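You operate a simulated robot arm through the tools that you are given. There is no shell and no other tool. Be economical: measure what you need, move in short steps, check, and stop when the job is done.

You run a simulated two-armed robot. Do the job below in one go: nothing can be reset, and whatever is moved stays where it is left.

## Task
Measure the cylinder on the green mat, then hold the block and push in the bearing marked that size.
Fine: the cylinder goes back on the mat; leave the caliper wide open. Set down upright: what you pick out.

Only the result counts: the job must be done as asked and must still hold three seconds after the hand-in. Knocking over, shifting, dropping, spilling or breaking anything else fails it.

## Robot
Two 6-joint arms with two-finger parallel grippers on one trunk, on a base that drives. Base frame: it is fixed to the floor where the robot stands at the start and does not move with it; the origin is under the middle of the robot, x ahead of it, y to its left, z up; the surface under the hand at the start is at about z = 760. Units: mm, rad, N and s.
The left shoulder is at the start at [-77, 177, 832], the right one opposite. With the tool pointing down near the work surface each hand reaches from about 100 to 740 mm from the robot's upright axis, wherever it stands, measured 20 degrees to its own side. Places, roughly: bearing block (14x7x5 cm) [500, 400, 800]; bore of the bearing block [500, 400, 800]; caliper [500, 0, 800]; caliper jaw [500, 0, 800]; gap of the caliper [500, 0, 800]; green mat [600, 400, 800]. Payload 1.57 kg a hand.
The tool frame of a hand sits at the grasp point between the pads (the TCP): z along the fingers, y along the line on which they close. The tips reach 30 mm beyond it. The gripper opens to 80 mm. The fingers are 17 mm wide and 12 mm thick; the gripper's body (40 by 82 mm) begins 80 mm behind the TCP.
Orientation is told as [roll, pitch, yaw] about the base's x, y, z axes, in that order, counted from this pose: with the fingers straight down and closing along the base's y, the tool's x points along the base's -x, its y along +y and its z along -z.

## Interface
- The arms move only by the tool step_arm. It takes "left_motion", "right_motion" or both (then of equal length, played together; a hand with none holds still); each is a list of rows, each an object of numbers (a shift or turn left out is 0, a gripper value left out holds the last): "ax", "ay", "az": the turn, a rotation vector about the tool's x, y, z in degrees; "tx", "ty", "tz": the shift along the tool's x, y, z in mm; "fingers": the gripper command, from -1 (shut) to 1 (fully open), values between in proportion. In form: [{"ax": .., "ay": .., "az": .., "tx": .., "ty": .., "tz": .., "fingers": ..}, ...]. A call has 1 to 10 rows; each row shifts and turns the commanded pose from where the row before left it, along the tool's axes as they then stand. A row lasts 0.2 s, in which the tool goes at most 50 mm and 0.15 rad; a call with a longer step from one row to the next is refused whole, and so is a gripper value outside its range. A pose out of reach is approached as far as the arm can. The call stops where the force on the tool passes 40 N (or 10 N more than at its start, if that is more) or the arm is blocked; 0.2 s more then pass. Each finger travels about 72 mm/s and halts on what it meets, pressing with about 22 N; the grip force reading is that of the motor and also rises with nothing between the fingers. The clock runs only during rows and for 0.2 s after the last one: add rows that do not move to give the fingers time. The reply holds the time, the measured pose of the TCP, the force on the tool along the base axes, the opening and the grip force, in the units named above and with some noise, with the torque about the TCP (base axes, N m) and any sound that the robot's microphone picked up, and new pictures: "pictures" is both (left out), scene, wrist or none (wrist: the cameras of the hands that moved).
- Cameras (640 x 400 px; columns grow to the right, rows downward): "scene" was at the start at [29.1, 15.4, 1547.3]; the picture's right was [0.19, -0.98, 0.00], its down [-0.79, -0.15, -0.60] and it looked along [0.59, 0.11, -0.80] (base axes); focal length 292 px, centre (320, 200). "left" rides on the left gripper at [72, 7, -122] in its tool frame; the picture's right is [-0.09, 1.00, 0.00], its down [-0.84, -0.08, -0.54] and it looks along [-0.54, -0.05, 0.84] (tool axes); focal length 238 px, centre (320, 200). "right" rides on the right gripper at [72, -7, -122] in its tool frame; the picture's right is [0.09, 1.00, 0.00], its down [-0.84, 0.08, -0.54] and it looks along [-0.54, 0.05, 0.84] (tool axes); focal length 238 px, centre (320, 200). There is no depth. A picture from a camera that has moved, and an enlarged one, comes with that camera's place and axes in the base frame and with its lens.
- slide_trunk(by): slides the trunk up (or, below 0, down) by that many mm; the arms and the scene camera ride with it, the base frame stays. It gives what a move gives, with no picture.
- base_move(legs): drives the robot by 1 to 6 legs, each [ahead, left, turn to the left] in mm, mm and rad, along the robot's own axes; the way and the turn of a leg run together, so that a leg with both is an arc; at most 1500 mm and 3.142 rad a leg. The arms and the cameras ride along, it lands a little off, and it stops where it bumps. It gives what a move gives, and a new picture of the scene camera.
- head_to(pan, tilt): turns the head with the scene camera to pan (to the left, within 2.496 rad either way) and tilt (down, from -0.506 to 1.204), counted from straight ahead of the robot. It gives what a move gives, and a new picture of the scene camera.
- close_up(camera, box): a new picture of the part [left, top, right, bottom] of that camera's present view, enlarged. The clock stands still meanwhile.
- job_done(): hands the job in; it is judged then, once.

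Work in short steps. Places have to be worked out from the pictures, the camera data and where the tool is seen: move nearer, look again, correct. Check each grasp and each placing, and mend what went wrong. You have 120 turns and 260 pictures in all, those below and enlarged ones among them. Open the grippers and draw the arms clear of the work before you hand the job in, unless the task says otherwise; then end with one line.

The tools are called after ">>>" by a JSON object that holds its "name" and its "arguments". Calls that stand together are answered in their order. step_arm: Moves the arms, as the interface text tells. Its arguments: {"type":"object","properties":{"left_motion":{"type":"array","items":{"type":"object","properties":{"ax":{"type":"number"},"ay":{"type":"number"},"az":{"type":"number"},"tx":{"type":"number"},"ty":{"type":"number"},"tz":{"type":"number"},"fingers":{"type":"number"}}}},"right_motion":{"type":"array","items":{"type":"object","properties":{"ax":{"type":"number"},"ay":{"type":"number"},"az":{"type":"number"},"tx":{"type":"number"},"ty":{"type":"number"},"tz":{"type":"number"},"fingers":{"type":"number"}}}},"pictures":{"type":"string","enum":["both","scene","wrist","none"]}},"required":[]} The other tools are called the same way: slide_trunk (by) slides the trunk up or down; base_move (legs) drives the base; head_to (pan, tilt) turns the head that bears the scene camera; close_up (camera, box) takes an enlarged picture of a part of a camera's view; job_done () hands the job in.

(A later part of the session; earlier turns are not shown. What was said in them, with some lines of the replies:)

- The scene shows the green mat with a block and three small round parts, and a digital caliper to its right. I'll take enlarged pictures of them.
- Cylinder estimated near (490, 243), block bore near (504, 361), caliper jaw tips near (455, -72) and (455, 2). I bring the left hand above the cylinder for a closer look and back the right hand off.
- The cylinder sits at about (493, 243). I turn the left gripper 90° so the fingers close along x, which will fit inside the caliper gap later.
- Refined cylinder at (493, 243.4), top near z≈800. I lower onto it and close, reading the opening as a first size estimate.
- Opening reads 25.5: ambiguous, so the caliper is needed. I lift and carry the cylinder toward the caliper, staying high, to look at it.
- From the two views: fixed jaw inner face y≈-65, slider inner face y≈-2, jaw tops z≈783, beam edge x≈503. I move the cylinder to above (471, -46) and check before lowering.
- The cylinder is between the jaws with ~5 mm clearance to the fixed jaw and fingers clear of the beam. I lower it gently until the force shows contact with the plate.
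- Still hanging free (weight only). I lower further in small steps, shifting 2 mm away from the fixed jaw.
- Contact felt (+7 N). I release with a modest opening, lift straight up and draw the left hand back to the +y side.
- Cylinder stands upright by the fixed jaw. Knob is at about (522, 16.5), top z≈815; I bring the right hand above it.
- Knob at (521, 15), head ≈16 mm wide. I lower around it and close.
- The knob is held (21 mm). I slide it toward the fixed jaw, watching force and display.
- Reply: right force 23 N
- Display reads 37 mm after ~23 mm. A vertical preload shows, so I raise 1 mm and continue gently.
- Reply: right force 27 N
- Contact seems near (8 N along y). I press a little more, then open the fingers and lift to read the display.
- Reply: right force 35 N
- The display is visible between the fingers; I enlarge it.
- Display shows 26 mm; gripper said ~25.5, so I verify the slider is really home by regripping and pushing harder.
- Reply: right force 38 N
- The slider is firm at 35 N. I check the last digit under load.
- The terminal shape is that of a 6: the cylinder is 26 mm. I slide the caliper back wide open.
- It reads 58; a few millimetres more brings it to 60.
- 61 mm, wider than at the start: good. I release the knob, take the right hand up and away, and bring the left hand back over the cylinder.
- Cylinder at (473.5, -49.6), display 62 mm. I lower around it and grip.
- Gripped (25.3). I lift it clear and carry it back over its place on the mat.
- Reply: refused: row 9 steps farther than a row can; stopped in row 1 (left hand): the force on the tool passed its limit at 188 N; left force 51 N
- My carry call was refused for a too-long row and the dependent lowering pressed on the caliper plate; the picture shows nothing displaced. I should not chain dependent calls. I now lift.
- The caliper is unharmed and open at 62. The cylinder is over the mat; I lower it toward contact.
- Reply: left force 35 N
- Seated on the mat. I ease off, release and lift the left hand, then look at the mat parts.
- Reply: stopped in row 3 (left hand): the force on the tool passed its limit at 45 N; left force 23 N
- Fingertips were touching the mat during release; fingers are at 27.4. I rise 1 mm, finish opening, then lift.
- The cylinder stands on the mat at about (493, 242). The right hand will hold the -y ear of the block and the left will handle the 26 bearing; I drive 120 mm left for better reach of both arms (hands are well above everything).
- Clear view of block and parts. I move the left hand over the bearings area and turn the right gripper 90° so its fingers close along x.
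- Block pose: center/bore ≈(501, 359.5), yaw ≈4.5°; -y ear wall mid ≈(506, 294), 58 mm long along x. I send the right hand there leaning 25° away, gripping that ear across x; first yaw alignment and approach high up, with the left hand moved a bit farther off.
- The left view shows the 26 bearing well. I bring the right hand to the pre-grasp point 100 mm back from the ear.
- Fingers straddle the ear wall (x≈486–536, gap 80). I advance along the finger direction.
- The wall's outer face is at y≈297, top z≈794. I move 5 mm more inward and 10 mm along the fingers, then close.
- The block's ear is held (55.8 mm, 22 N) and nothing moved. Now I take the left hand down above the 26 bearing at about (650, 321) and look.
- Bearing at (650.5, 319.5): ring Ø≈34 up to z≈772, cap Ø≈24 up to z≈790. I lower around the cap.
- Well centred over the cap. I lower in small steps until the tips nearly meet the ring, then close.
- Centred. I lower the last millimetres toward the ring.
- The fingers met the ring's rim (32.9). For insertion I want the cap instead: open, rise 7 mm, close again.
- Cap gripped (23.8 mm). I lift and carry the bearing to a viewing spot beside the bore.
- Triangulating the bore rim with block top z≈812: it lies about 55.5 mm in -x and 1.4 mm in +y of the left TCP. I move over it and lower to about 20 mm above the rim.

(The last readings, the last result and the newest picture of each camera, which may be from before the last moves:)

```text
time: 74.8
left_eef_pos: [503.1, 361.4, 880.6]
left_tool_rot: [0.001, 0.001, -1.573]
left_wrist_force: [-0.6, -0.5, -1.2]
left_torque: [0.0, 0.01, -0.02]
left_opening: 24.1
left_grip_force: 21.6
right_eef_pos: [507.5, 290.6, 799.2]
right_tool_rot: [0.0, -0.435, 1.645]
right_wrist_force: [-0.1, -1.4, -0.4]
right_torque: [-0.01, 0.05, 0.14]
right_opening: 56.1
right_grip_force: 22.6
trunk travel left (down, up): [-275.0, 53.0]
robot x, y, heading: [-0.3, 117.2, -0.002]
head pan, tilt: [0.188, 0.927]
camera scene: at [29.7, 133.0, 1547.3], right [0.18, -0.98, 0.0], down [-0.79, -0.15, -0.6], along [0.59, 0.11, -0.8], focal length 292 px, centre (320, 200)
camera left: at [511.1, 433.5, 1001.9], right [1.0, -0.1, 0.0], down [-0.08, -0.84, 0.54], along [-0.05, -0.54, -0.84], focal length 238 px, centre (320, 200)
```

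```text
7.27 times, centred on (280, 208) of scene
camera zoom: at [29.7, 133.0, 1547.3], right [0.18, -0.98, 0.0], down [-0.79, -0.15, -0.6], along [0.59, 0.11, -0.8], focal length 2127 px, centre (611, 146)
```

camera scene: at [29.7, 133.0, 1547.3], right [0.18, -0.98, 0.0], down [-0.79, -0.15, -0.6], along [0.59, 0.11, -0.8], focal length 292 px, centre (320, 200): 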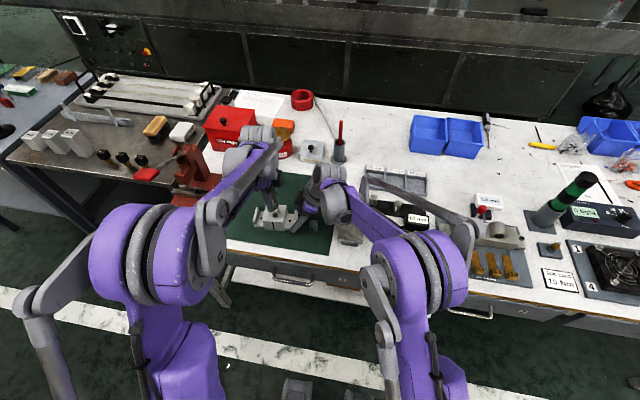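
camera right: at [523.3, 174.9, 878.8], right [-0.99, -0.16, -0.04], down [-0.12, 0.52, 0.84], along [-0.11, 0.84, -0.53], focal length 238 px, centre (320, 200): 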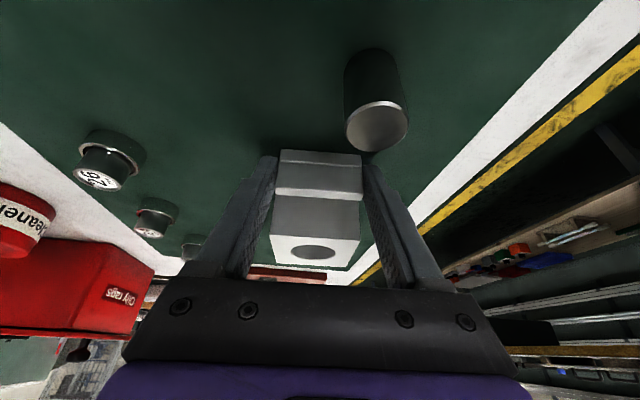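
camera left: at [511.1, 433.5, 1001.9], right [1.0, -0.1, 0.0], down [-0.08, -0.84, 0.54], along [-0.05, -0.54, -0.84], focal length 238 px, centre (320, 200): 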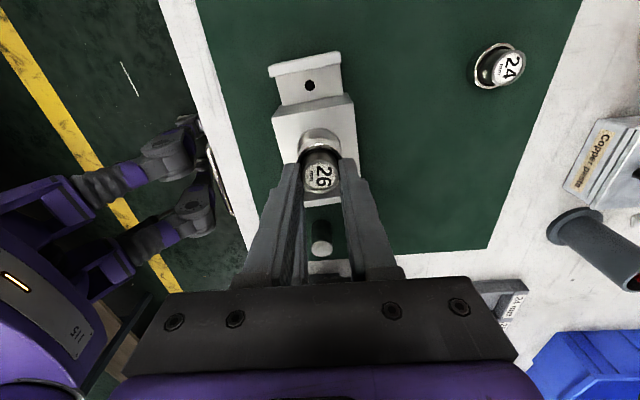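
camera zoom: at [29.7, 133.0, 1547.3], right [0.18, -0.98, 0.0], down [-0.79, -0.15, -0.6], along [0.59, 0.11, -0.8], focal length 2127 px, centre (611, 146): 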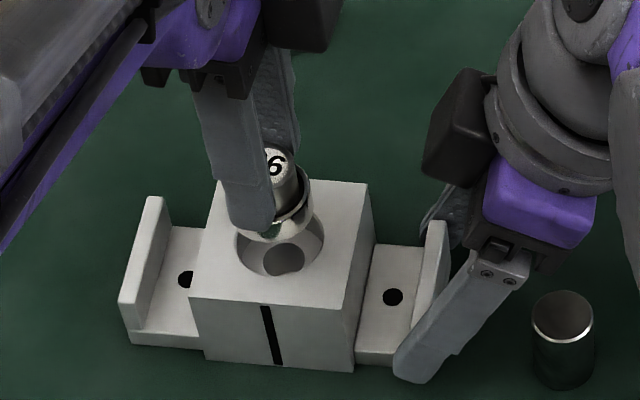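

Left view shows bore and ring aligned within ~1 mm in both directions. I shift 0.4 mm in -x and lower to just above the rim.

>>> {"name": "step_arm", "arguments": {"left_motion": [{"ty": -0.4, "tz": 8}, {"tz": 7}, {}], "pictures": "wrist"}}

>>> {"name": "close_up", "arguments": {"camera": "left", "box": [260, 100, 380, 200]}}

>>> {"name": "close_up", "arguments": {"camera": "right", "box": [240, 200, 400, 300]}}

>>> {"name": "close_up", "arguments": {"camera": "scene", "box": [260, 185, 305, 225]}}

```text
time: 75.6
left_eef_pos: [503.3, 362.4, 863.7]
left_tool_rot: [-0.002, 0.003, -1.573]
left_wrist_force: [-0.8, -0.1, -0.9]
left_torque: [0.03, 0.03, 0.02]
left_opening: 23.9
left_grip_force: 22.3
right_eef_pos: [508.3, 290.8, 800.1]
right_tool_rot: [0.001, -0.435, 1.645]
right_wrist_force: [-0.6, -1.8, -0.2]
right_torque: [-0.04, 0.03, 0.12]
right_opening: 56.1
right_grip_force: 22.1
trunk travel left (down, up): [-275.0, 53.0]
robot x, y, heading: [0.4, 114.9, -0.004]
head pan, tilt: [0.188, 0.927]
camera left: at [510.1, 434.5, 985.8], right [1.0, -0.1, 0.0], down [-0.08, -0.84, 0.54], along [-0.05, -0.54, -0.84], focal length 238 px, centre (320, 200)
```

left: 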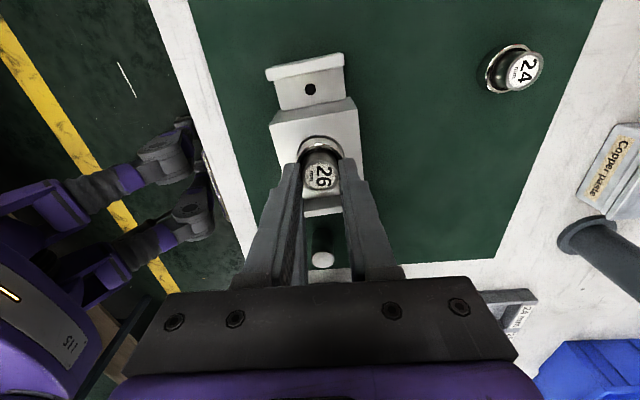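

```text
4.00 times, centred on (320, 150) of left
camera zoom: at [510.1, 434.5, 985.8], right [1.0, -0.1, 0.0], down [-0.08, -0.84, 0.54], along [-0.05, -0.54, -0.84], focal length 953 px, centre (320, 400)
```

zoom: 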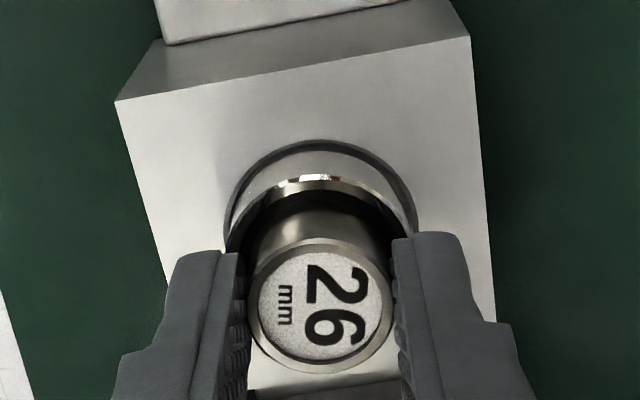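

```text
4.00 times, centred on (320, 250) of right
camera zoom: at [523.1, 174.9, 878.8], right [-0.99, -0.16, -0.04], down [-0.12, 0.52, 0.84], along [-0.11, 0.84, -0.53], focal length 953 px, centre (320, 0)
```

zoom: 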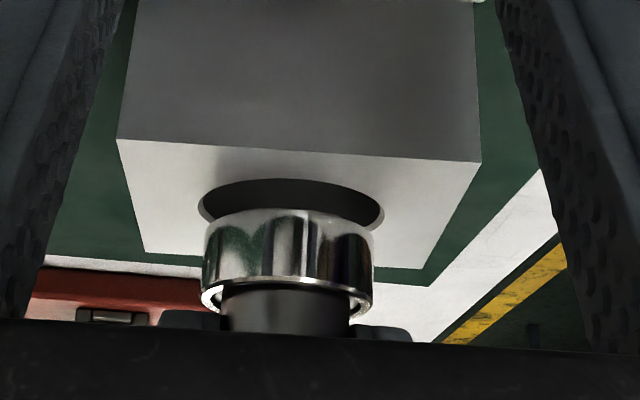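

```text
10.00 times, centred on (282, 205) of scene
camera zoom: at [29.8, 133.0, 1547.3], right [0.18, -0.98, 0.0], down [-0.79, -0.15, -0.6], along [0.59, 0.11, -0.8], focal length 2925 px, centre (695, 150)
```

zoom: 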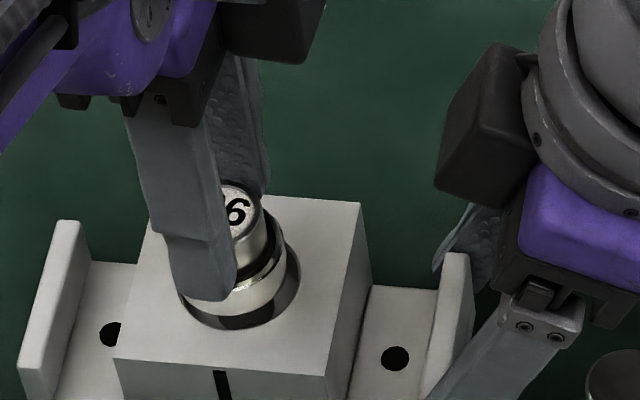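

Left, right and scene views all suggest the bearing is ~1.3 mm too far in +y, x is fine. I correct and lower into the mouth of the bore.

>>> {"name": "step_arm", "arguments": {"left_motion": [{"tx": -1.3}, {"tz": 2}, {"tz": 2}, {"tz": 2}, {}], "pictures": "wrist"}}

>>> {"name": "close_up", "arguments": {"camera": "left", "box": [260, 100, 380, 200]}}

>>> {"name": "close_up", "arguments": {"camera": "right", "box": [240, 200, 400, 300]}}

>>> {"name": "close_up", "arguments": {"camera": "scene", "box": [260, 185, 305, 225]}}

```text
time: 76.8
left_eef_pos: [501.7, 361.7, 859.1]
left_tool_rot: [0.0, 0.001, -1.574]
left_wrist_force: [-0.2, -0.6, -0.6]
left_torque: [-0.04, -0.05, -0.01]
left_opening: 23.7
left_grip_force: 22.3
right_eef_pos: [507.8, 290.6, 799.0]
right_tool_rot: [0.0, -0.436, 1.646]
right_wrist_force: [0.0, -0.1, -0.2]
right_torque: [0.02, -0.03, 0.11]
right_opening: 56.1
right_grip_force: 22.0
trunk travel left (down, up): [-275.0, 53.0]
robot x, y, heading: [-1.1, 117.6, -0.003]
head pan, tilt: [0.188, 0.927]
camera left: at [509.6, 432.9, 980.4], right [1.0, -0.1, 0.0], down [-0.08, -0.84, 0.54], along [-0.05, -0.54, -0.84], focal length 238 px, centre (320, 200)
```

left: 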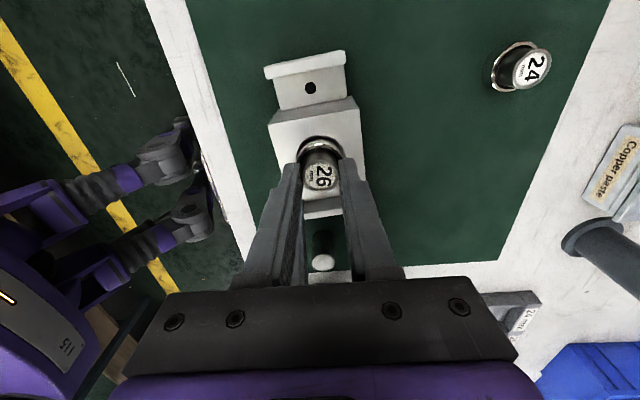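

```text
4.00 times, centred on (320, 150) of left
camera zoom: at [509.6, 432.9, 980.4], right [1.0, -0.1, 0.0], down [-0.08, -0.84, 0.54], along [-0.05, -0.54, -0.84], focal length 953 px, centre (320, 400)
```

zoom: 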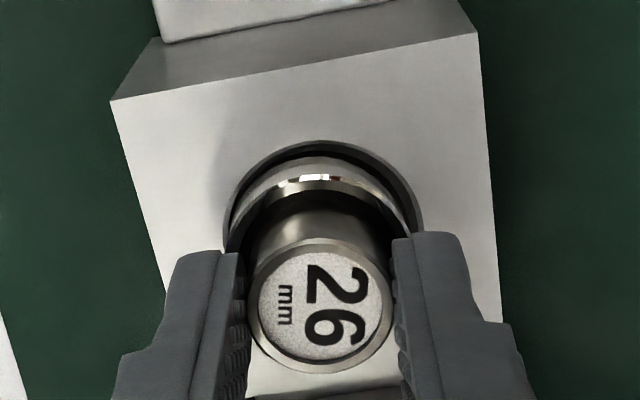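

```text
4.00 times, centred on (320, 250) of right
camera zoom: at [523.1, 174.9, 878.8], right [-0.99, -0.16, -0.04], down [-0.12, 0.52, 0.84], along [-0.11, 0.84, -0.53], focal length 953 px, centre (320, 0)
```

zoom: 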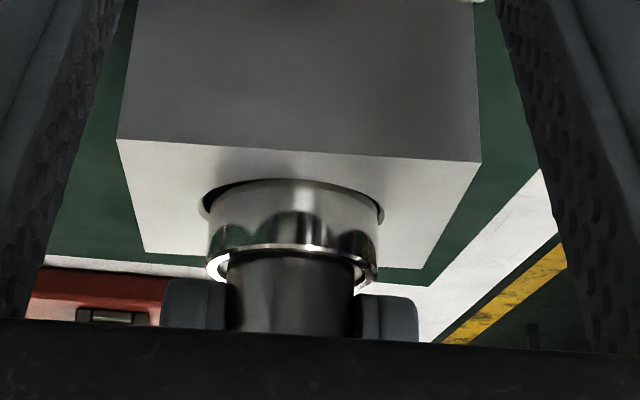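

```text
10.00 times, centred on (282, 205) of scene
camera zoom: at [29.8, 133.0, 1547.3], right [0.18, -0.98, 0.0], down [-0.79, -0.15, -0.6], along [0.59, 0.11, -0.8], focal length 2925 px, centre (695, 150)
```

zoom: 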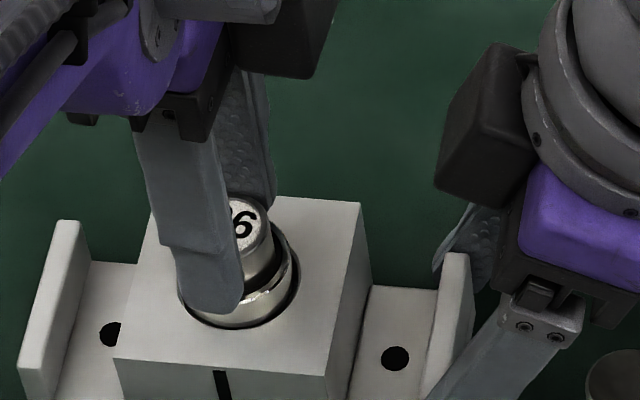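

Bearing and bore are now concentric in the right view (both centred at col 293). I lower slowly into the bore, watching force.

>>> {"name": "step_arm", "arguments": {"left_motion": [{"tz": 1.5}, {"tz": 1.5}, {"tz": 1.5}, {"tz": 1.5}, {}], "pictures": "none"}}

```text
time: 78.0
left_eef_pos: [504.3, 361.4, 853.5]
left_tool_rot: [0.0, 0.002, -1.574]
left_wrist_force: [0.3, 0.1, -1.0]
left_torque: [-0.02, 0.01, 0.0]
left_opening: 24.0
left_grip_force: 22.5
right_eef_pos: [508.7, 290.3, 798.6]
right_tool_rot: [-0.001, -0.437, 1.646]
right_wrist_force: [-0.6, -1.6, -0.3]
right_torque: [-0.02, -0.01, 0.13]
right_opening: 55.9
right_grip_force: 21.9
trunk travel left (down, up): [-275.0, 53.0]
robot x, y, heading: [-1.4, 120.4, -0.008]
head pan, tilt: [0.188, 0.927]
```

>>> {"name": "step_arm", "arguments": {"left_motion": [{"tz": 1.5}, {"tz": 1.5}, {"tz": 1}, {}], "pictures": "wrist"}}

>>> {"name": "close_up", "arguments": {"camera": "right", "box": [240, 200, 400, 300]}}

>>> {"name": "close_up", "arguments": {"camera": "scene", "box": [260, 185, 305, 225]}}

```text
time: 79.0
left_eef_pos: [502.0, 359.8, 849.7]
left_tool_rot: [0.001, 0.002, -1.575]
left_wrist_force: [0.2, -0.2, 3.9]
left_torque: [-0.01, 0.0, 0.0]
left_opening: 23.8
left_grip_force: 21.6
right_eef_pos: [507.4, 290.4, 798.7]
right_tool_rot: [0.0, -0.436, 1.648]
right_wrist_force: [0.2, 0.9, -0.1]
right_torque: [0.01, 0.03, 0.05]
right_opening: 55.7
right_grip_force: 21.5
trunk travel left (down, up): [-275.0, 53.0]
robot x, y, heading: [4.1, 117.6, -0.005]
head pan, tilt: [0.188, 0.927]
camera left: at [510.4, 432.9, 970.7], right [1.0, -0.1, 0.0], down [-0.08, -0.84, 0.54], along [-0.05, -0.54, -0.84], focal length 238 px, centre (320, 200)
```

left: 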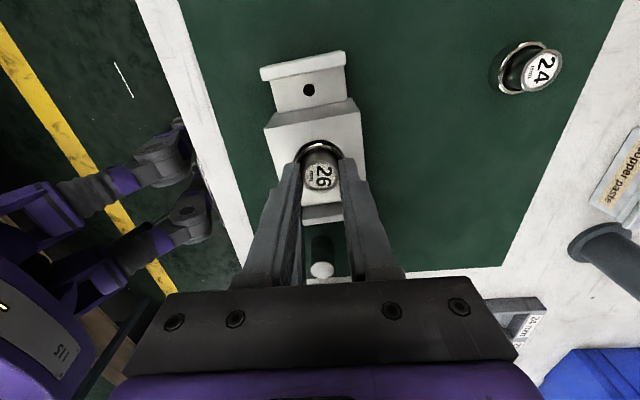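

```text
4.00 times, centred on (320, 250) of right
camera zoom: at [523.0, 174.9, 878.8], right [-0.99, -0.16, -0.04], down [-0.12, 0.52, 0.84], along [-0.11, 0.84, -0.53], focal length 953 px, centre (320, 0)
```

zoom: 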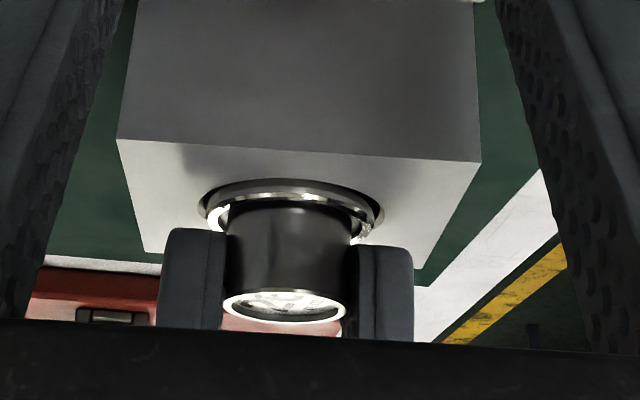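

```text
10.00 times, centred on (282, 205) of scene
camera zoom: at [29.7, 133.0, 1547.3], right [0.18, -0.98, 0.0], down [-0.79, -0.15, -0.6], along [0.59, 0.11, -0.8], focal length 2925 px, centre (695, 150)
```

zoom: 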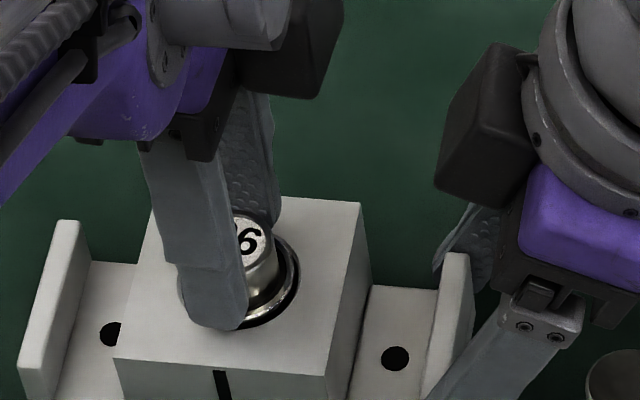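

The bearing has entered and resistance begins (~5 N). I push on.

>>> {"name": "step_arm", "arguments": {"left_motion": [{"tz": 1}, {"tz": 1}, {"tz": 1}, {}], "pictures": "none"}}

>>> {"name": "close_up", "arguments": {"camera": "right", "box": [240, 200, 400, 300]}}

```text
time: 80.0
left_eef_pos: [502.3, 361.5, 846.7]
left_tool_rot: [0.002, 0.001, -1.574]
left_wrist_force: [0.2, 0.4, -5.3]
left_torque: [-0.01, -0.03, -0.01]
left_opening: 23.6
left_grip_force: 21.5
right_eef_pos: [508.6, 291.1, 799.3]
right_tool_rot: [0.001, -0.438, 1.645]
right_wrist_force: [-0.7, -0.3, 2.1]
right_torque: [0.07, -0.03, -0.02]
right_opening: 55.9
right_grip_force: 21.8
trunk travel left (down, up): [-275.0, 53.0]
robot x, y, heading: [-4.3, 118.7, -0.002]
head pan, tilt: [0.188, 0.927]
```

```text
4.00 times, centred on (320, 250) of right
camera zoom: at [523.1, 175.0, 878.8], right [-0.99, -0.16, -0.04], down [-0.12, 0.52, 0.84], along [-0.11, 0.84, -0.53], focal length 953 px, centre (320, 0)
```

zoom: 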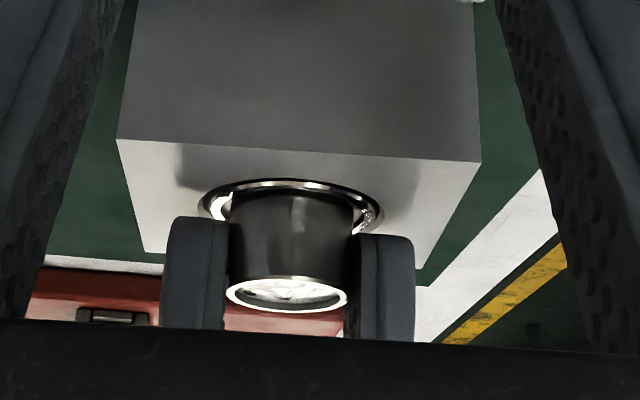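

It goes in with little force; I continue.

>>> {"name": "step_arm", "arguments": {"left_motion": [{"tz": 1}, {"tz": 1}, {"tz": 1}, {}], "pictures": "none"}}

>>> {"name": "close_up", "arguments": {"camera": "right", "box": [240, 200, 400, 300]}}

>>> {"name": "close_up", "arguments": {"camera": "scene", "box": [260, 185, 305, 225]}}

```text
time: 81.0
left_eef_pos: [502.5, 361.2, 843.7]
left_tool_rot: [0.0, 0.002, -1.574]
left_wrist_force: [2.8, 1.7, 16.7]
left_torque: [0.01, -0.09, 0.06]
left_opening: 24.1
left_grip_force: 22.5
right_eef_pos: [508.4, 291.4, 799.6]
right_tool_rot: [-0.001, -0.437, 1.645]
right_wrist_force: [1.1, 3.0, -3.4]
right_torque: [0.07, 0.08, -0.23]
right_opening: 56.1
right_grip_force: 22.3
trunk travel left (down, up): [-275.0, 53.0]
robot x, y, heading: [-3.4, 119.3, -0.004]
head pan, tilt: [0.188, 0.927]
```

```text
4.00 times, centred on (320, 250) of right
camera zoom: at [523.0, 175.0, 878.9], right [-0.99, -0.16, -0.04], down [-0.12, 0.52, 0.84], along [-0.11, 0.84, -0.53], focal length 953 px, centre (320, 0)
```

zoom: 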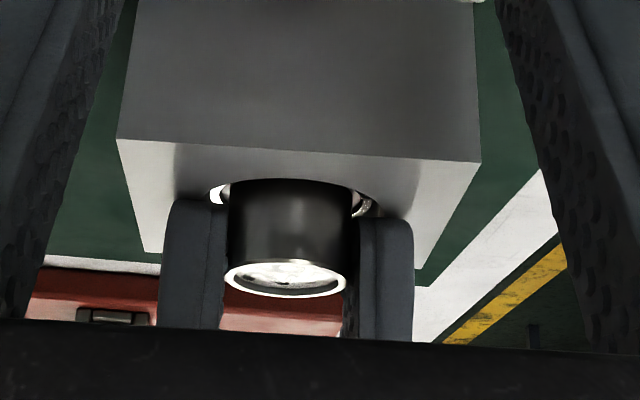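

```text
10.00 times, centred on (282, 205) of scene
camera zoom: at [29.4, 133.1, 1547.5], right [0.18, -0.98, 0.0], down [-0.79, -0.15, -0.6], along [0.59, 0.11, -0.8], focal length 2925 px, centre (695, 150)
```

zoom: 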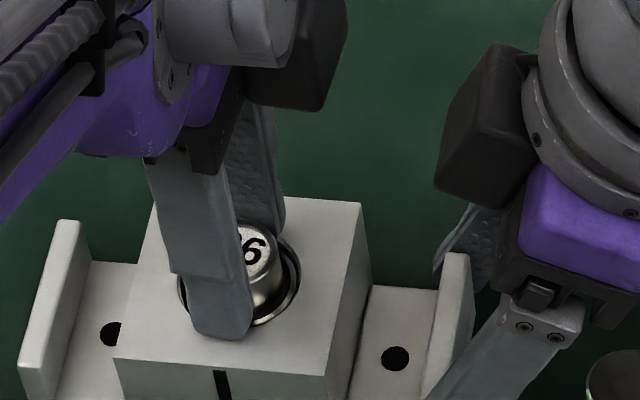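

Fingertips are almost at the block top (≈814). I release the cap, rise, close the fingers and will press on the cap top to drive it home.

>>> {"name": "step_arm", "arguments": {"left_motion": [{"tz": -0.5}, {"fingers": -0.1}, {}, {"tz": -15}, {"tz": -20}, {"fingers": -1}, {}, {}, {}], "pictures": "wrist"}}

>>> {"name": "close_up", "arguments": {"camera": "left", "box": [260, 80, 380, 200]}}

>>> {"name": "close_up", "arguments": {"camera": "right", "box": [240, 200, 400, 300]}}

>>> {"name": "close_up", "arguments": {"camera": "scene", "box": [260, 185, 305, 225]}}

```text
time: 83.0
left_eef_pos: [500.5, 360.4, 878.8]
left_tool_rot: [0.0, 0.0, -1.573]
left_wrist_force: [0.0, 0.1, 0.7]
left_torque: [0.0, -0.01, 0.0]
left_opening: 0.0
left_grip_force: 21.5
right_eef_pos: [508.1, 291.0, 799.4]
right_tool_rot: [0.0, -0.437, 1.646]
right_wrist_force: [-1.1, -0.7, -0.8]
right_torque: [-0.06, -0.14, 0.1]
right_opening: 55.9
right_grip_force: 21.6
trunk travel left (down, up): [-275.0, 53.0]
robot x, y, heading: [1.1, 118.5, -0.003]
head pan, tilt: [0.188, 0.927]
camera left: at [509.4, 433.0, 1002.2], right [1.0, -0.1, 0.0], down [-0.08, -0.84, 0.54], along [-0.05, -0.54, -0.84], focal length 238 px, centre (320, 200)
```

left: 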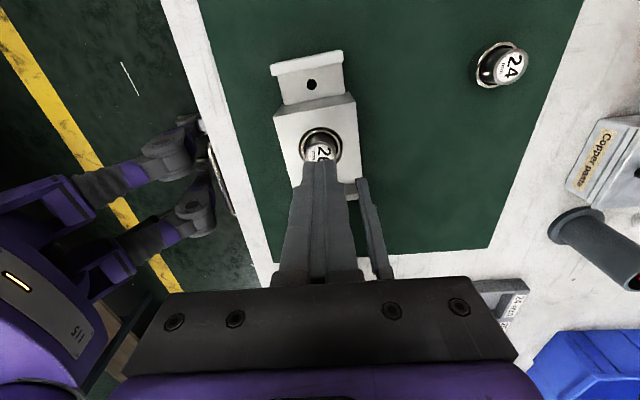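

```text
3.33 times, centred on (320, 140) of left
camera zoom: at [509.4, 433.0, 1002.2], right [1.0, -0.1, 0.0], down [-0.08, -0.84, 0.54], along [-0.05, -0.54, -0.84], focal length 794 px, centre (320, 400)
```

zoom: 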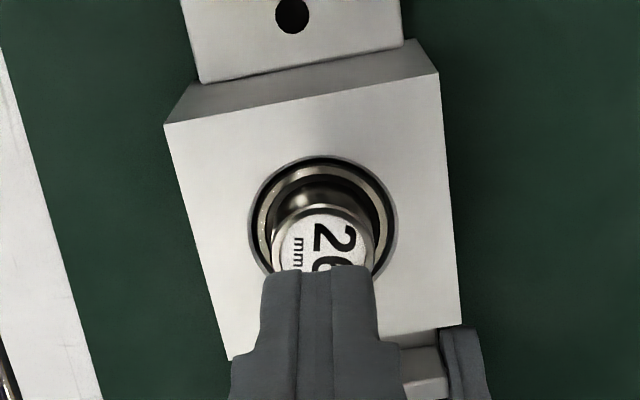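

```text
4.00 times, centred on (320, 250) of right
camera zoom: at [522.9, 174.8, 878.9], right [-0.99, -0.16, -0.04], down [-0.12, 0.52, 0.84], along [-0.11, 0.84, -0.53], focal length 953 px, centre (320, 0)
```

zoom: 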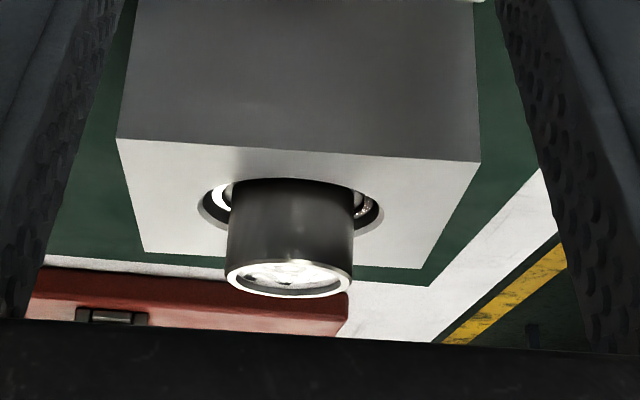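

```text
10.00 times, centred on (282, 205) of scene
camera zoom: at [29.5, 133.0, 1547.3], right [0.18, -0.98, 0.0], down [-0.79, -0.15, -0.6], along [0.59, 0.11, -0.8], focal length 2925 px, centre (695, 150)
```

zoom: 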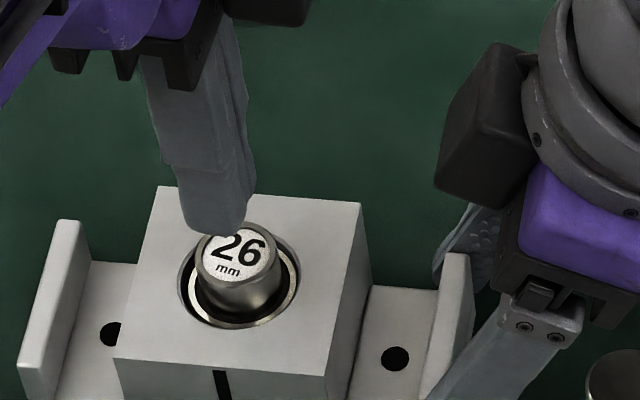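

Bearing sits evenly in the bore, ring slightly below the top. I press down on the cap with closed fingers.

>>> {"name": "step_arm", "arguments": {"left_motion": [{"tz": 10}, {"tz": 6}, {"tz": 3}, {"tz": 2}, {"tz": 1.5}, {"tz": 1.5}, {}], "pictures": "none"}}

```text
time: 84.6
left_eef_pos: [503.3, 360.0, 856.9]
left_tool_rot: [0.001, 0.004, -1.573]
left_wrist_force: [1.9, 0.1, 15.7]
left_torque: [0.02, -0.04, -0.04]
left_opening: 0.0
left_grip_force: 21.5
right_eef_pos: [507.3, 291.1, 799.9]
right_tool_rot: [0.0, -0.436, 1.649]
right_wrist_force: [2.2, 0.1, 5.7]
right_torque: [-0.41, 0.17, 0.07]
right_opening: 55.7
right_grip_force: 22.2
trunk travel left (down, up): [-275.0, 53.0]
robot x, y, heading: [-1.6, 117.5, -0.007]
head pan, tilt: [0.188, 0.927]
stopped in row 7 (left hand): the force on the tool passed its limit at 41 N (the readings are from after the stop); the commanded pose is now the measured one
```

Contact with the cap top. I press further in small increments and see whether it moves.

>>> {"name": "step_arm", "arguments": {"left_motion": [{"tz": 1}, {"tz": 1}, {"tz": 1}, {}], "pictures": "none"}}

>>> {"name": "step_arm", "arguments": {"left_motion": [{"tz": 1}, {"tz": 1}, {"tz": 1}, {}], "pictures": "none"}}

>>> {"name": "close_up", "arguments": {"camera": "right", "box": [240, 200, 400, 300]}}

>>> {"name": "close_up", "arguments": {"camera": "scene", "box": [260, 185, 305, 225]}}

```text
time: 85.2
left_eef_pos: [501.3, 361.0, 855.9]
left_tool_rot: [0.002, 0.003, -1.573]
left_wrist_force: [1.8, -0.5, 18.5]
left_torque: [0.02, -0.03, -0.01]
left_opening: 0.0
left_grip_force: 21.3
right_eef_pos: [507.9, 291.2, 801.4]
right_tool_rot: [-0.002, -0.436, 1.649]
right_wrist_force: [0.7, -0.2, 8.8]
right_torque: [-0.39, 0.18, 0.21]
right_opening: 56.1
right_grip_force: 22.2
trunk travel left (down, up): [-275.0, 53.0]
robot x, y, heading: [-0.0, 113.6, -0.003]
head pan, tilt: [0.188, 0.927]
stopped in row 2 (left hand): the force on the tool passed its limit at 43 N (the readings are from after the stop); the commanded pose is now the measured one
```

```text
time: 85.7
left_eef_pos: [500.9, 360.8, 857.3]
left_tool_rot: [0.002, 0.002, -1.574]
left_wrist_force: [0.7, 1.2, 21.1]
left_torque: [0.0, -0.04, 0.02]
left_opening: 0.0
left_grip_force: 21.0
right_eef_pos: [507.8, 291.2, 800.2]
right_tool_rot: [-0.004, -0.436, 1.648]
right_wrist_force: [0.6, -1.6, 11.1]
right_torque: [-0.31, 0.27, 0.25]
right_opening: 56.0
right_grip_force: 22.0
trunk travel left (down, up): [-275.0, 53.0]
robot x, y, heading: [2.6, 116.3, -0.007]
head pan, tilt: [0.188, 0.927]
stopped in row 2 (left hand): the force on the tool passed its limit at 44 N (the readings are from after the stop); the commanded pose is now the measured one
```

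```text
4.00 times, centred on (320, 250) of right
camera zoom: at [522.5, 174.6, 879.0], right [-0.99, -0.16, -0.04], down [-0.12, 0.52, 0.85], along [-0.11, 0.84, -0.53], focal length 953 px, centre (320, 0)
```

zoom: 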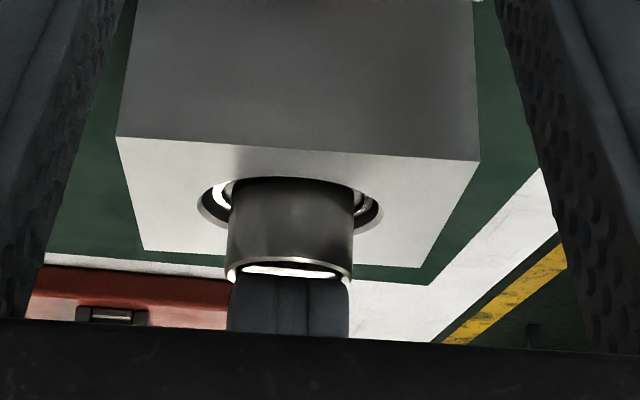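

```text
10.00 times, centred on (282, 205) of scene
camera zoom: at [27.5, 132.1, 1547.4], right [0.18, -0.98, 0.0], down [-0.78, -0.15, -0.6], along [0.59, 0.11, -0.8], focal length 2925 px, centre (695, 150)
```

zoom: 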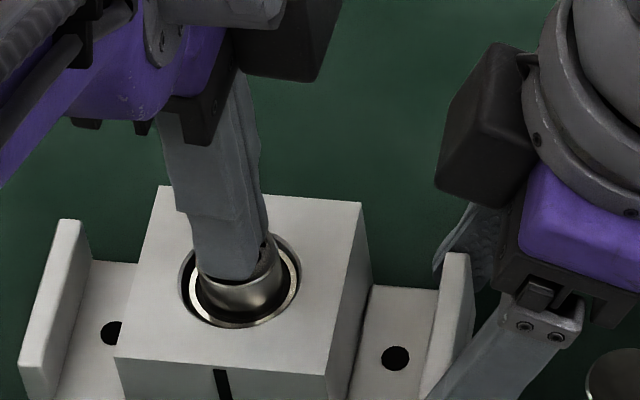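

The cap no longer moves at 44 N; geometry (shoulder at z≈799, bearing bottom ≈798) says it's seated. I lift off and inspect.

>>> {"name": "step_arm", "arguments": {"left_motion": [{"tz": -20}, {"tz": -30}, {"tx": 30}, {"tx": 10}, {}], "pictures": "wrist"}}

>>> {"name": "close_up", "arguments": {"camera": "left", "box": [260, 100, 380, 220]}}

>>> {"name": "close_up", "arguments": {"camera": "right", "box": [240, 200, 400, 300]}}

>>> {"name": "close_up", "arguments": {"camera": "scene", "box": [260, 185, 305, 225]}}

```text
time: 86.9
left_eef_pos: [502.6, 402.0, 906.3]
left_tool_rot: [0.001, 0.002, -1.576]
left_wrist_force: [0.2, -0.2, 0.1]
left_torque: [0.02, -0.01, -0.06]
left_opening: 0.0
left_grip_force: 21.8
right_eef_pos: [507.8, 291.2, 798.3]
right_tool_rot: [-0.003, -0.437, 1.646]
right_wrist_force: [-6.9, -2.7, 4.9]
right_torque: [-0.44, 0.48, 0.09]
right_opening: 56.1
right_grip_force: 21.7
trunk travel left (down, up): [-275.0, 53.0]
robot x, y, heading: [4.0, 115.7, -0.003]
head pan, tilt: [0.188, 0.927]
camera left: at [509.5, 473.8, 1029.2], right [1.0, -0.1, 0.0], down [-0.08, -0.84, 0.54], along [-0.05, -0.54, -0.84], focal length 238 px, centre (320, 200)
```

left: 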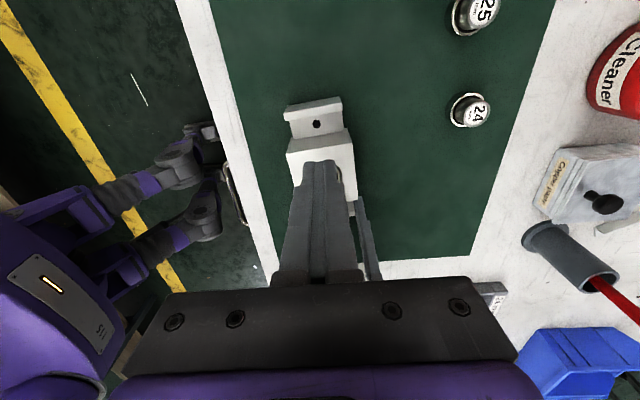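

```text
3.33 times, centred on (320, 160) of left
camera zoom: at [509.5, 473.8, 1029.2], right [1.0, -0.1, 0.0], down [-0.08, -0.84, 0.54], along [-0.05, -0.54, -0.84], focal length 794 px, centre (320, 333)
```

zoom: 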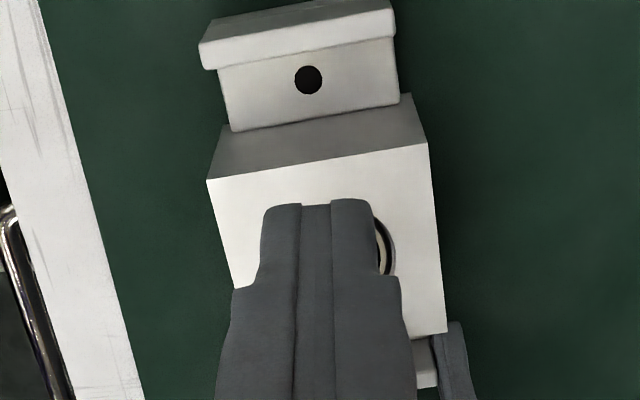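

```text
4.00 times, centred on (320, 250) of right
camera zoom: at [522.7, 175.1, 878.0], right [-0.99, -0.16, -0.04], down [-0.12, 0.52, 0.84], along [-0.11, 0.84, -0.53], focal length 953 px, centre (320, 0)
```

zoom: 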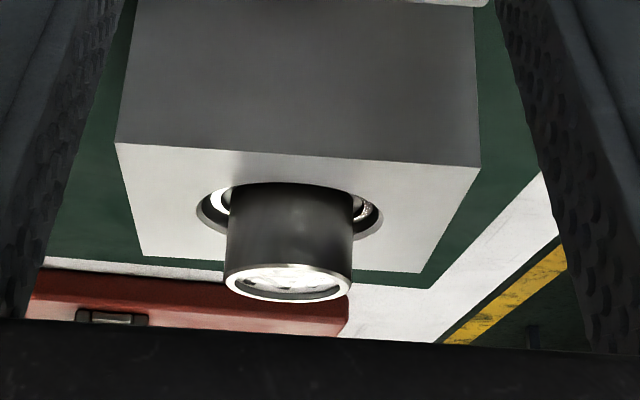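

```text
10.00 times, centred on (282, 205) of scene
camera zoom: at [28.6, 132.7, 1547.3], right [0.18, -0.98, 0.0], down [-0.79, -0.15, -0.6], along [0.59, 0.11, -0.8], focal length 2925 px, centre (695, 150)
```

zoom: 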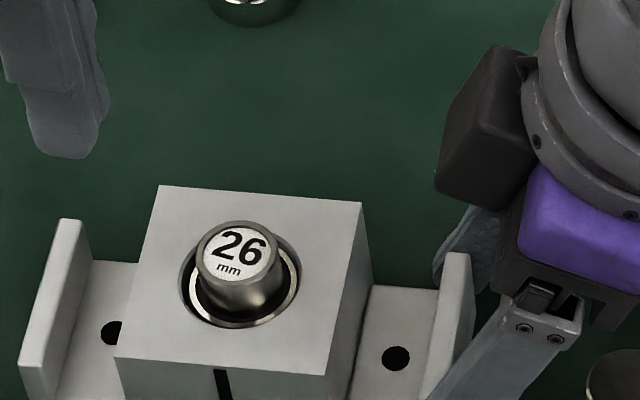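

The bearing is unmoved by the press and its ring sits flush with the bore's chamfer: seated. I now open the right gripper and back it out along its approach line.

>>> {"name": "step_arm", "arguments": {"right_motion": [{"fingers": 0.6}, {"fingers": 1}, {}, {}, {"tz": -10}, {"tz": -30}, {"tz": -40}, {"tz": -40}, {"tz": -40}, {}], "left_motion": [{"tz": -20}, {"tz": -30}, {"tx": 20}, {}, {}, {}, {}, {}, {}, {}]}}

>>> {"name": "close_up", "arguments": {"camera": "scene", "box": [230, 160, 350, 250]}}

>>> {"name": "close_up", "arguments": {"camera": "right", "box": [220, 60, 420, 220]}}

```text
time: 89.1
left_eef_pos: [501.4, 419.6, 955.5]
left_tool_rot: [-0.001, 0.002, -1.575]
left_wrist_force: [-0.4, 0.1, -1.0]
left_torque: [0.03, 0.03, 0.01]
left_opening: 0.0
left_grip_force: 21.6
right_eef_pos: [515.6, 224.4, 943.7]
right_tool_rot: [-0.001, -0.435, 1.647]
right_wrist_force: [0.5, 0.2, -0.5]
right_torque: [-0.01, 0.0, 0.03]
right_opening: 79.9
right_grip_force: 0.0
trunk travel left (down, up): [-275.0, 53.0]
robot x, y, heading: [0.7, 118.4, -0.004]
head pan, tilt: [0.188, 0.927]
camera scene: at [30.3, 133.6, 1547.3], right [0.18, -0.98, 0.0], down [-0.79, -0.15, -0.6], along [0.59, 0.11, -0.8], focal length 292 px, centre (320, 200)
camera right: at [530.3, 108.5, 1023.5], right [-0.99, -0.16, -0.04], down [-0.12, 0.52, 0.84], along [-0.11, 0.84, -0.53], focal length 238 px, centre (320, 200)
camera left: at [510.3, 492.9, 1078.4], right [1.0, -0.1, 0.0], down [-0.08, -0.84, 0.54], along [-0.05, -0.54, -0.84], focal length 238 px, centre (320, 200)
```

scene: 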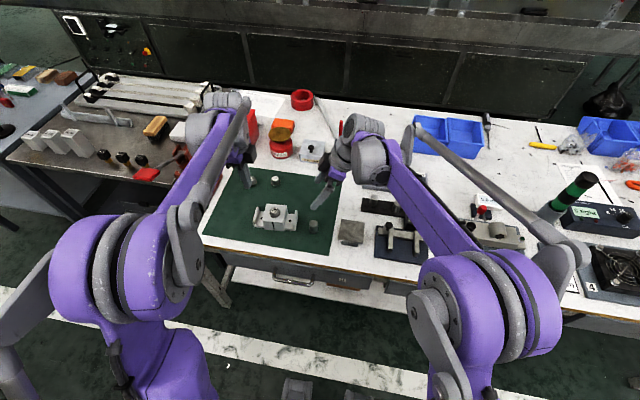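
right: 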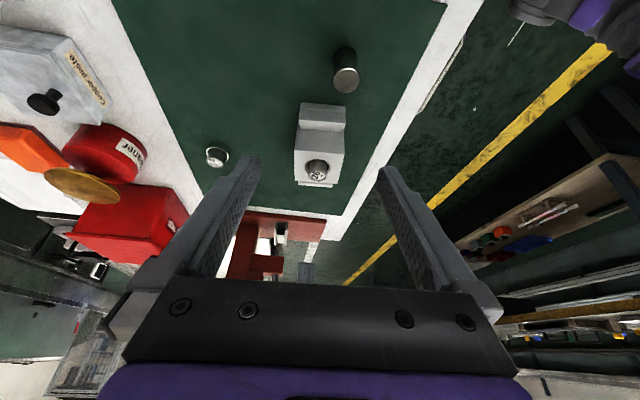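
left: 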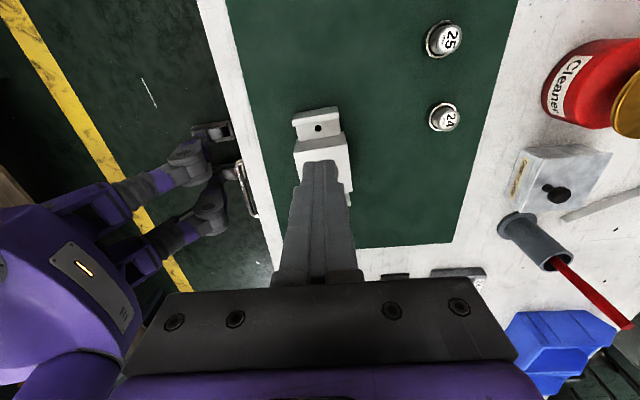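

```text
4.44 times, centred on (290, 205) of scene
camera zoom: at [30.3, 133.6, 1547.3], right [0.18, -0.98, 0.0], down [-0.79, -0.15, -0.6], along [0.59, 0.11, -0.8], focal length 1300 px, centre (453, 178)
```

zoom: 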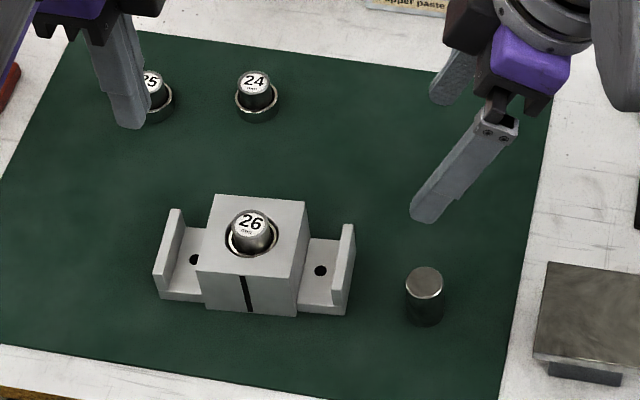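

```text
2.50 times, centred on (320, 140) of right
camera zoom: at [530.3, 108.5, 1023.5], right [-0.99, -0.16, -0.04], down [-0.12, 0.52, 0.84], along [-0.11, 0.84, -0.53], focal length 596 px, centre (320, 350)
```

zoom: 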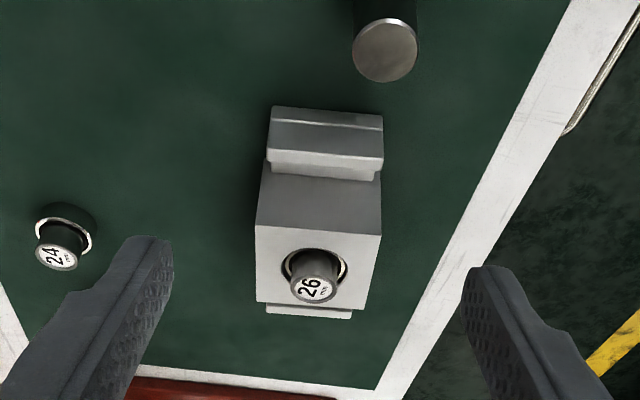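

Everything stands upright, bearing 26 in the block. I open the left gripper, draw both arms clear and check the caliper once more.

>>> {"name": "step_arm", "arguments": {"left_motion": [{"tz": -40, "fingers": 1}, {"tz": -40}, {"ty": -40}, {"ty": -40}, {"ty": -40}, {"ty": -40}, {}], "right_motion": [{"tz": -40}, {"tz": -40}, {"tx": 40}, {"tx": 30}, {"ty": 40}, {"ty": 40}, {}]}}

>>> {"name": "close_up", "arguments": {"camera": "scene", "box": [240, 150, 440, 270]}}

```text
time: 90.7
left_eef_pos: [340.8, 423.1, 1037.5]
left_tool_rot: [0.001, 0.002, -1.573]
left_wrist_force: [0.8, 0.3, -0.7]
left_torque: [-0.01, 0.02, -0.02]
left_opening: 80.2
left_grip_force: 0.1
right_eef_pos: [442.2, 124.0, 982.9]
right_tool_rot: [0.0, -0.436, 1.645]
right_wrist_force: [0.0, 0.6, -0.1]
right_torque: [0.01, 0.03, -0.02]
right_opening: 80.0
right_grip_force: 0.1
trunk travel left (down, up): [-275.0, 53.0]
robot x, y, heading: [0.4, 117.0, -0.003]
head pan, tilt: [0.188, 0.927]
camera scene: at [32.0, 133.7, 1547.4], right [0.18, -0.98, 0.0], down [-0.79, -0.15, -0.6], along [0.59, 0.11, -0.8], focal length 292 px, centre (320, 200)
camera right: at [457.2, 7.3, 1063.1], right [-0.99, -0.16, -0.04], down [-0.12, 0.52, 0.84], along [-0.11, 0.84, -0.53], focal length 238 px, centre (320, 200)
camera left: at [348.9, 494.4, 1159.4], right [1.0, -0.1, 0.0], down [-0.08, -0.84, 0.54], along [-0.05, -0.54, -0.84], focal length 238 px, centre (320, 200)
```

scene: 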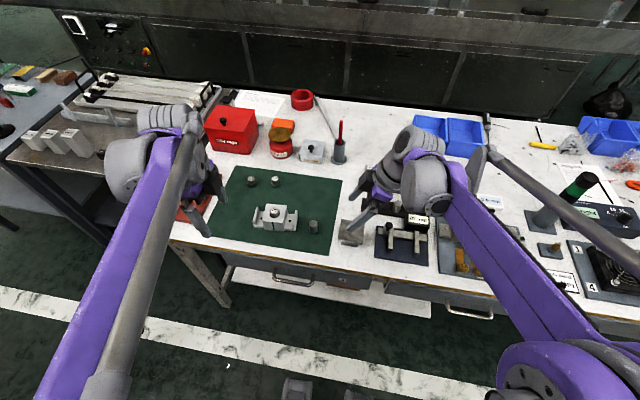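
right: 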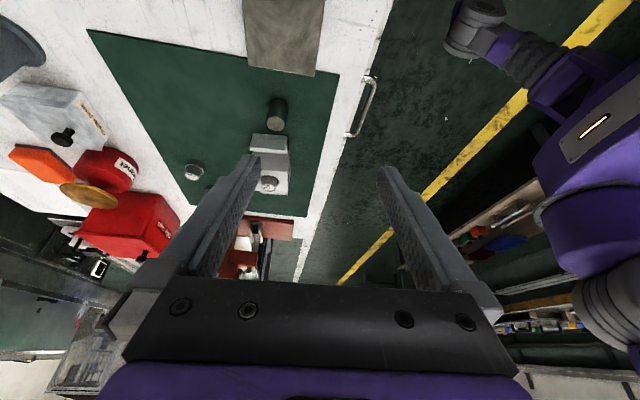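
left: 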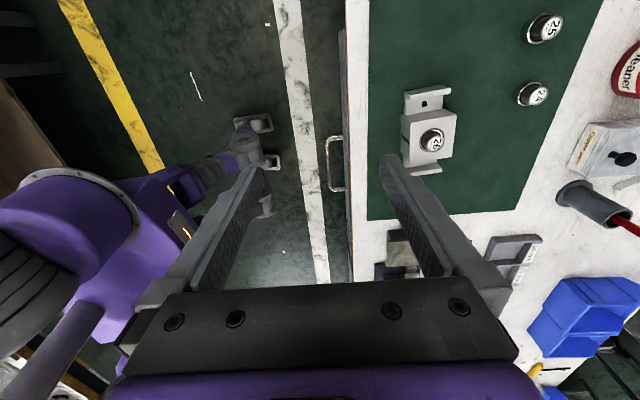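

```text
3.20 times, centred on (340, 210) of scene
camera zoom: at [32.0, 133.7, 1547.4], right [0.18, -0.98, 0.0], down [-0.79, -0.15, -0.6], along [0.59, 0.11, -0.8], focal length 936 px, centre (256, 168)
```

zoom: 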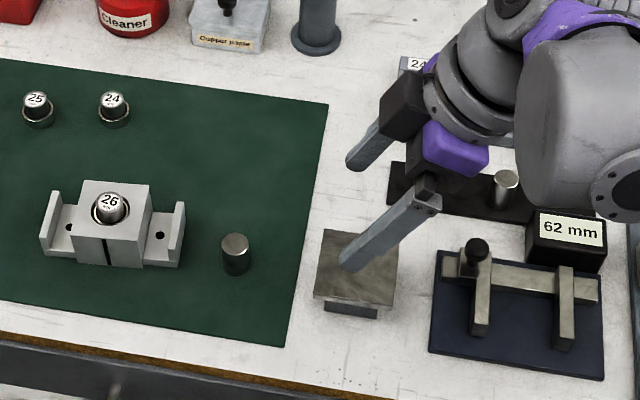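

The caliper reads 62 mm (wider than the 60 mm it started at). The cylinder stands on the mat, the 26 bearing is in the block, and both arms are clear, so I hand in.

>>> {"name": "job_done", "arguments": {}}

```text
The job is handed in.
```

The cylinder measured 26 mm, and I pushed the bearing marked 26 into the block's bore while the right hand held the block; it stayed put at about 44 N. The cylinder is back upright on the mat and the caliper is open at 62 mm. While regripping the cylinder in the caliper, I briefly pressed it onto the caliper plate at 188 N after a refused move, with no visible damage or shift.
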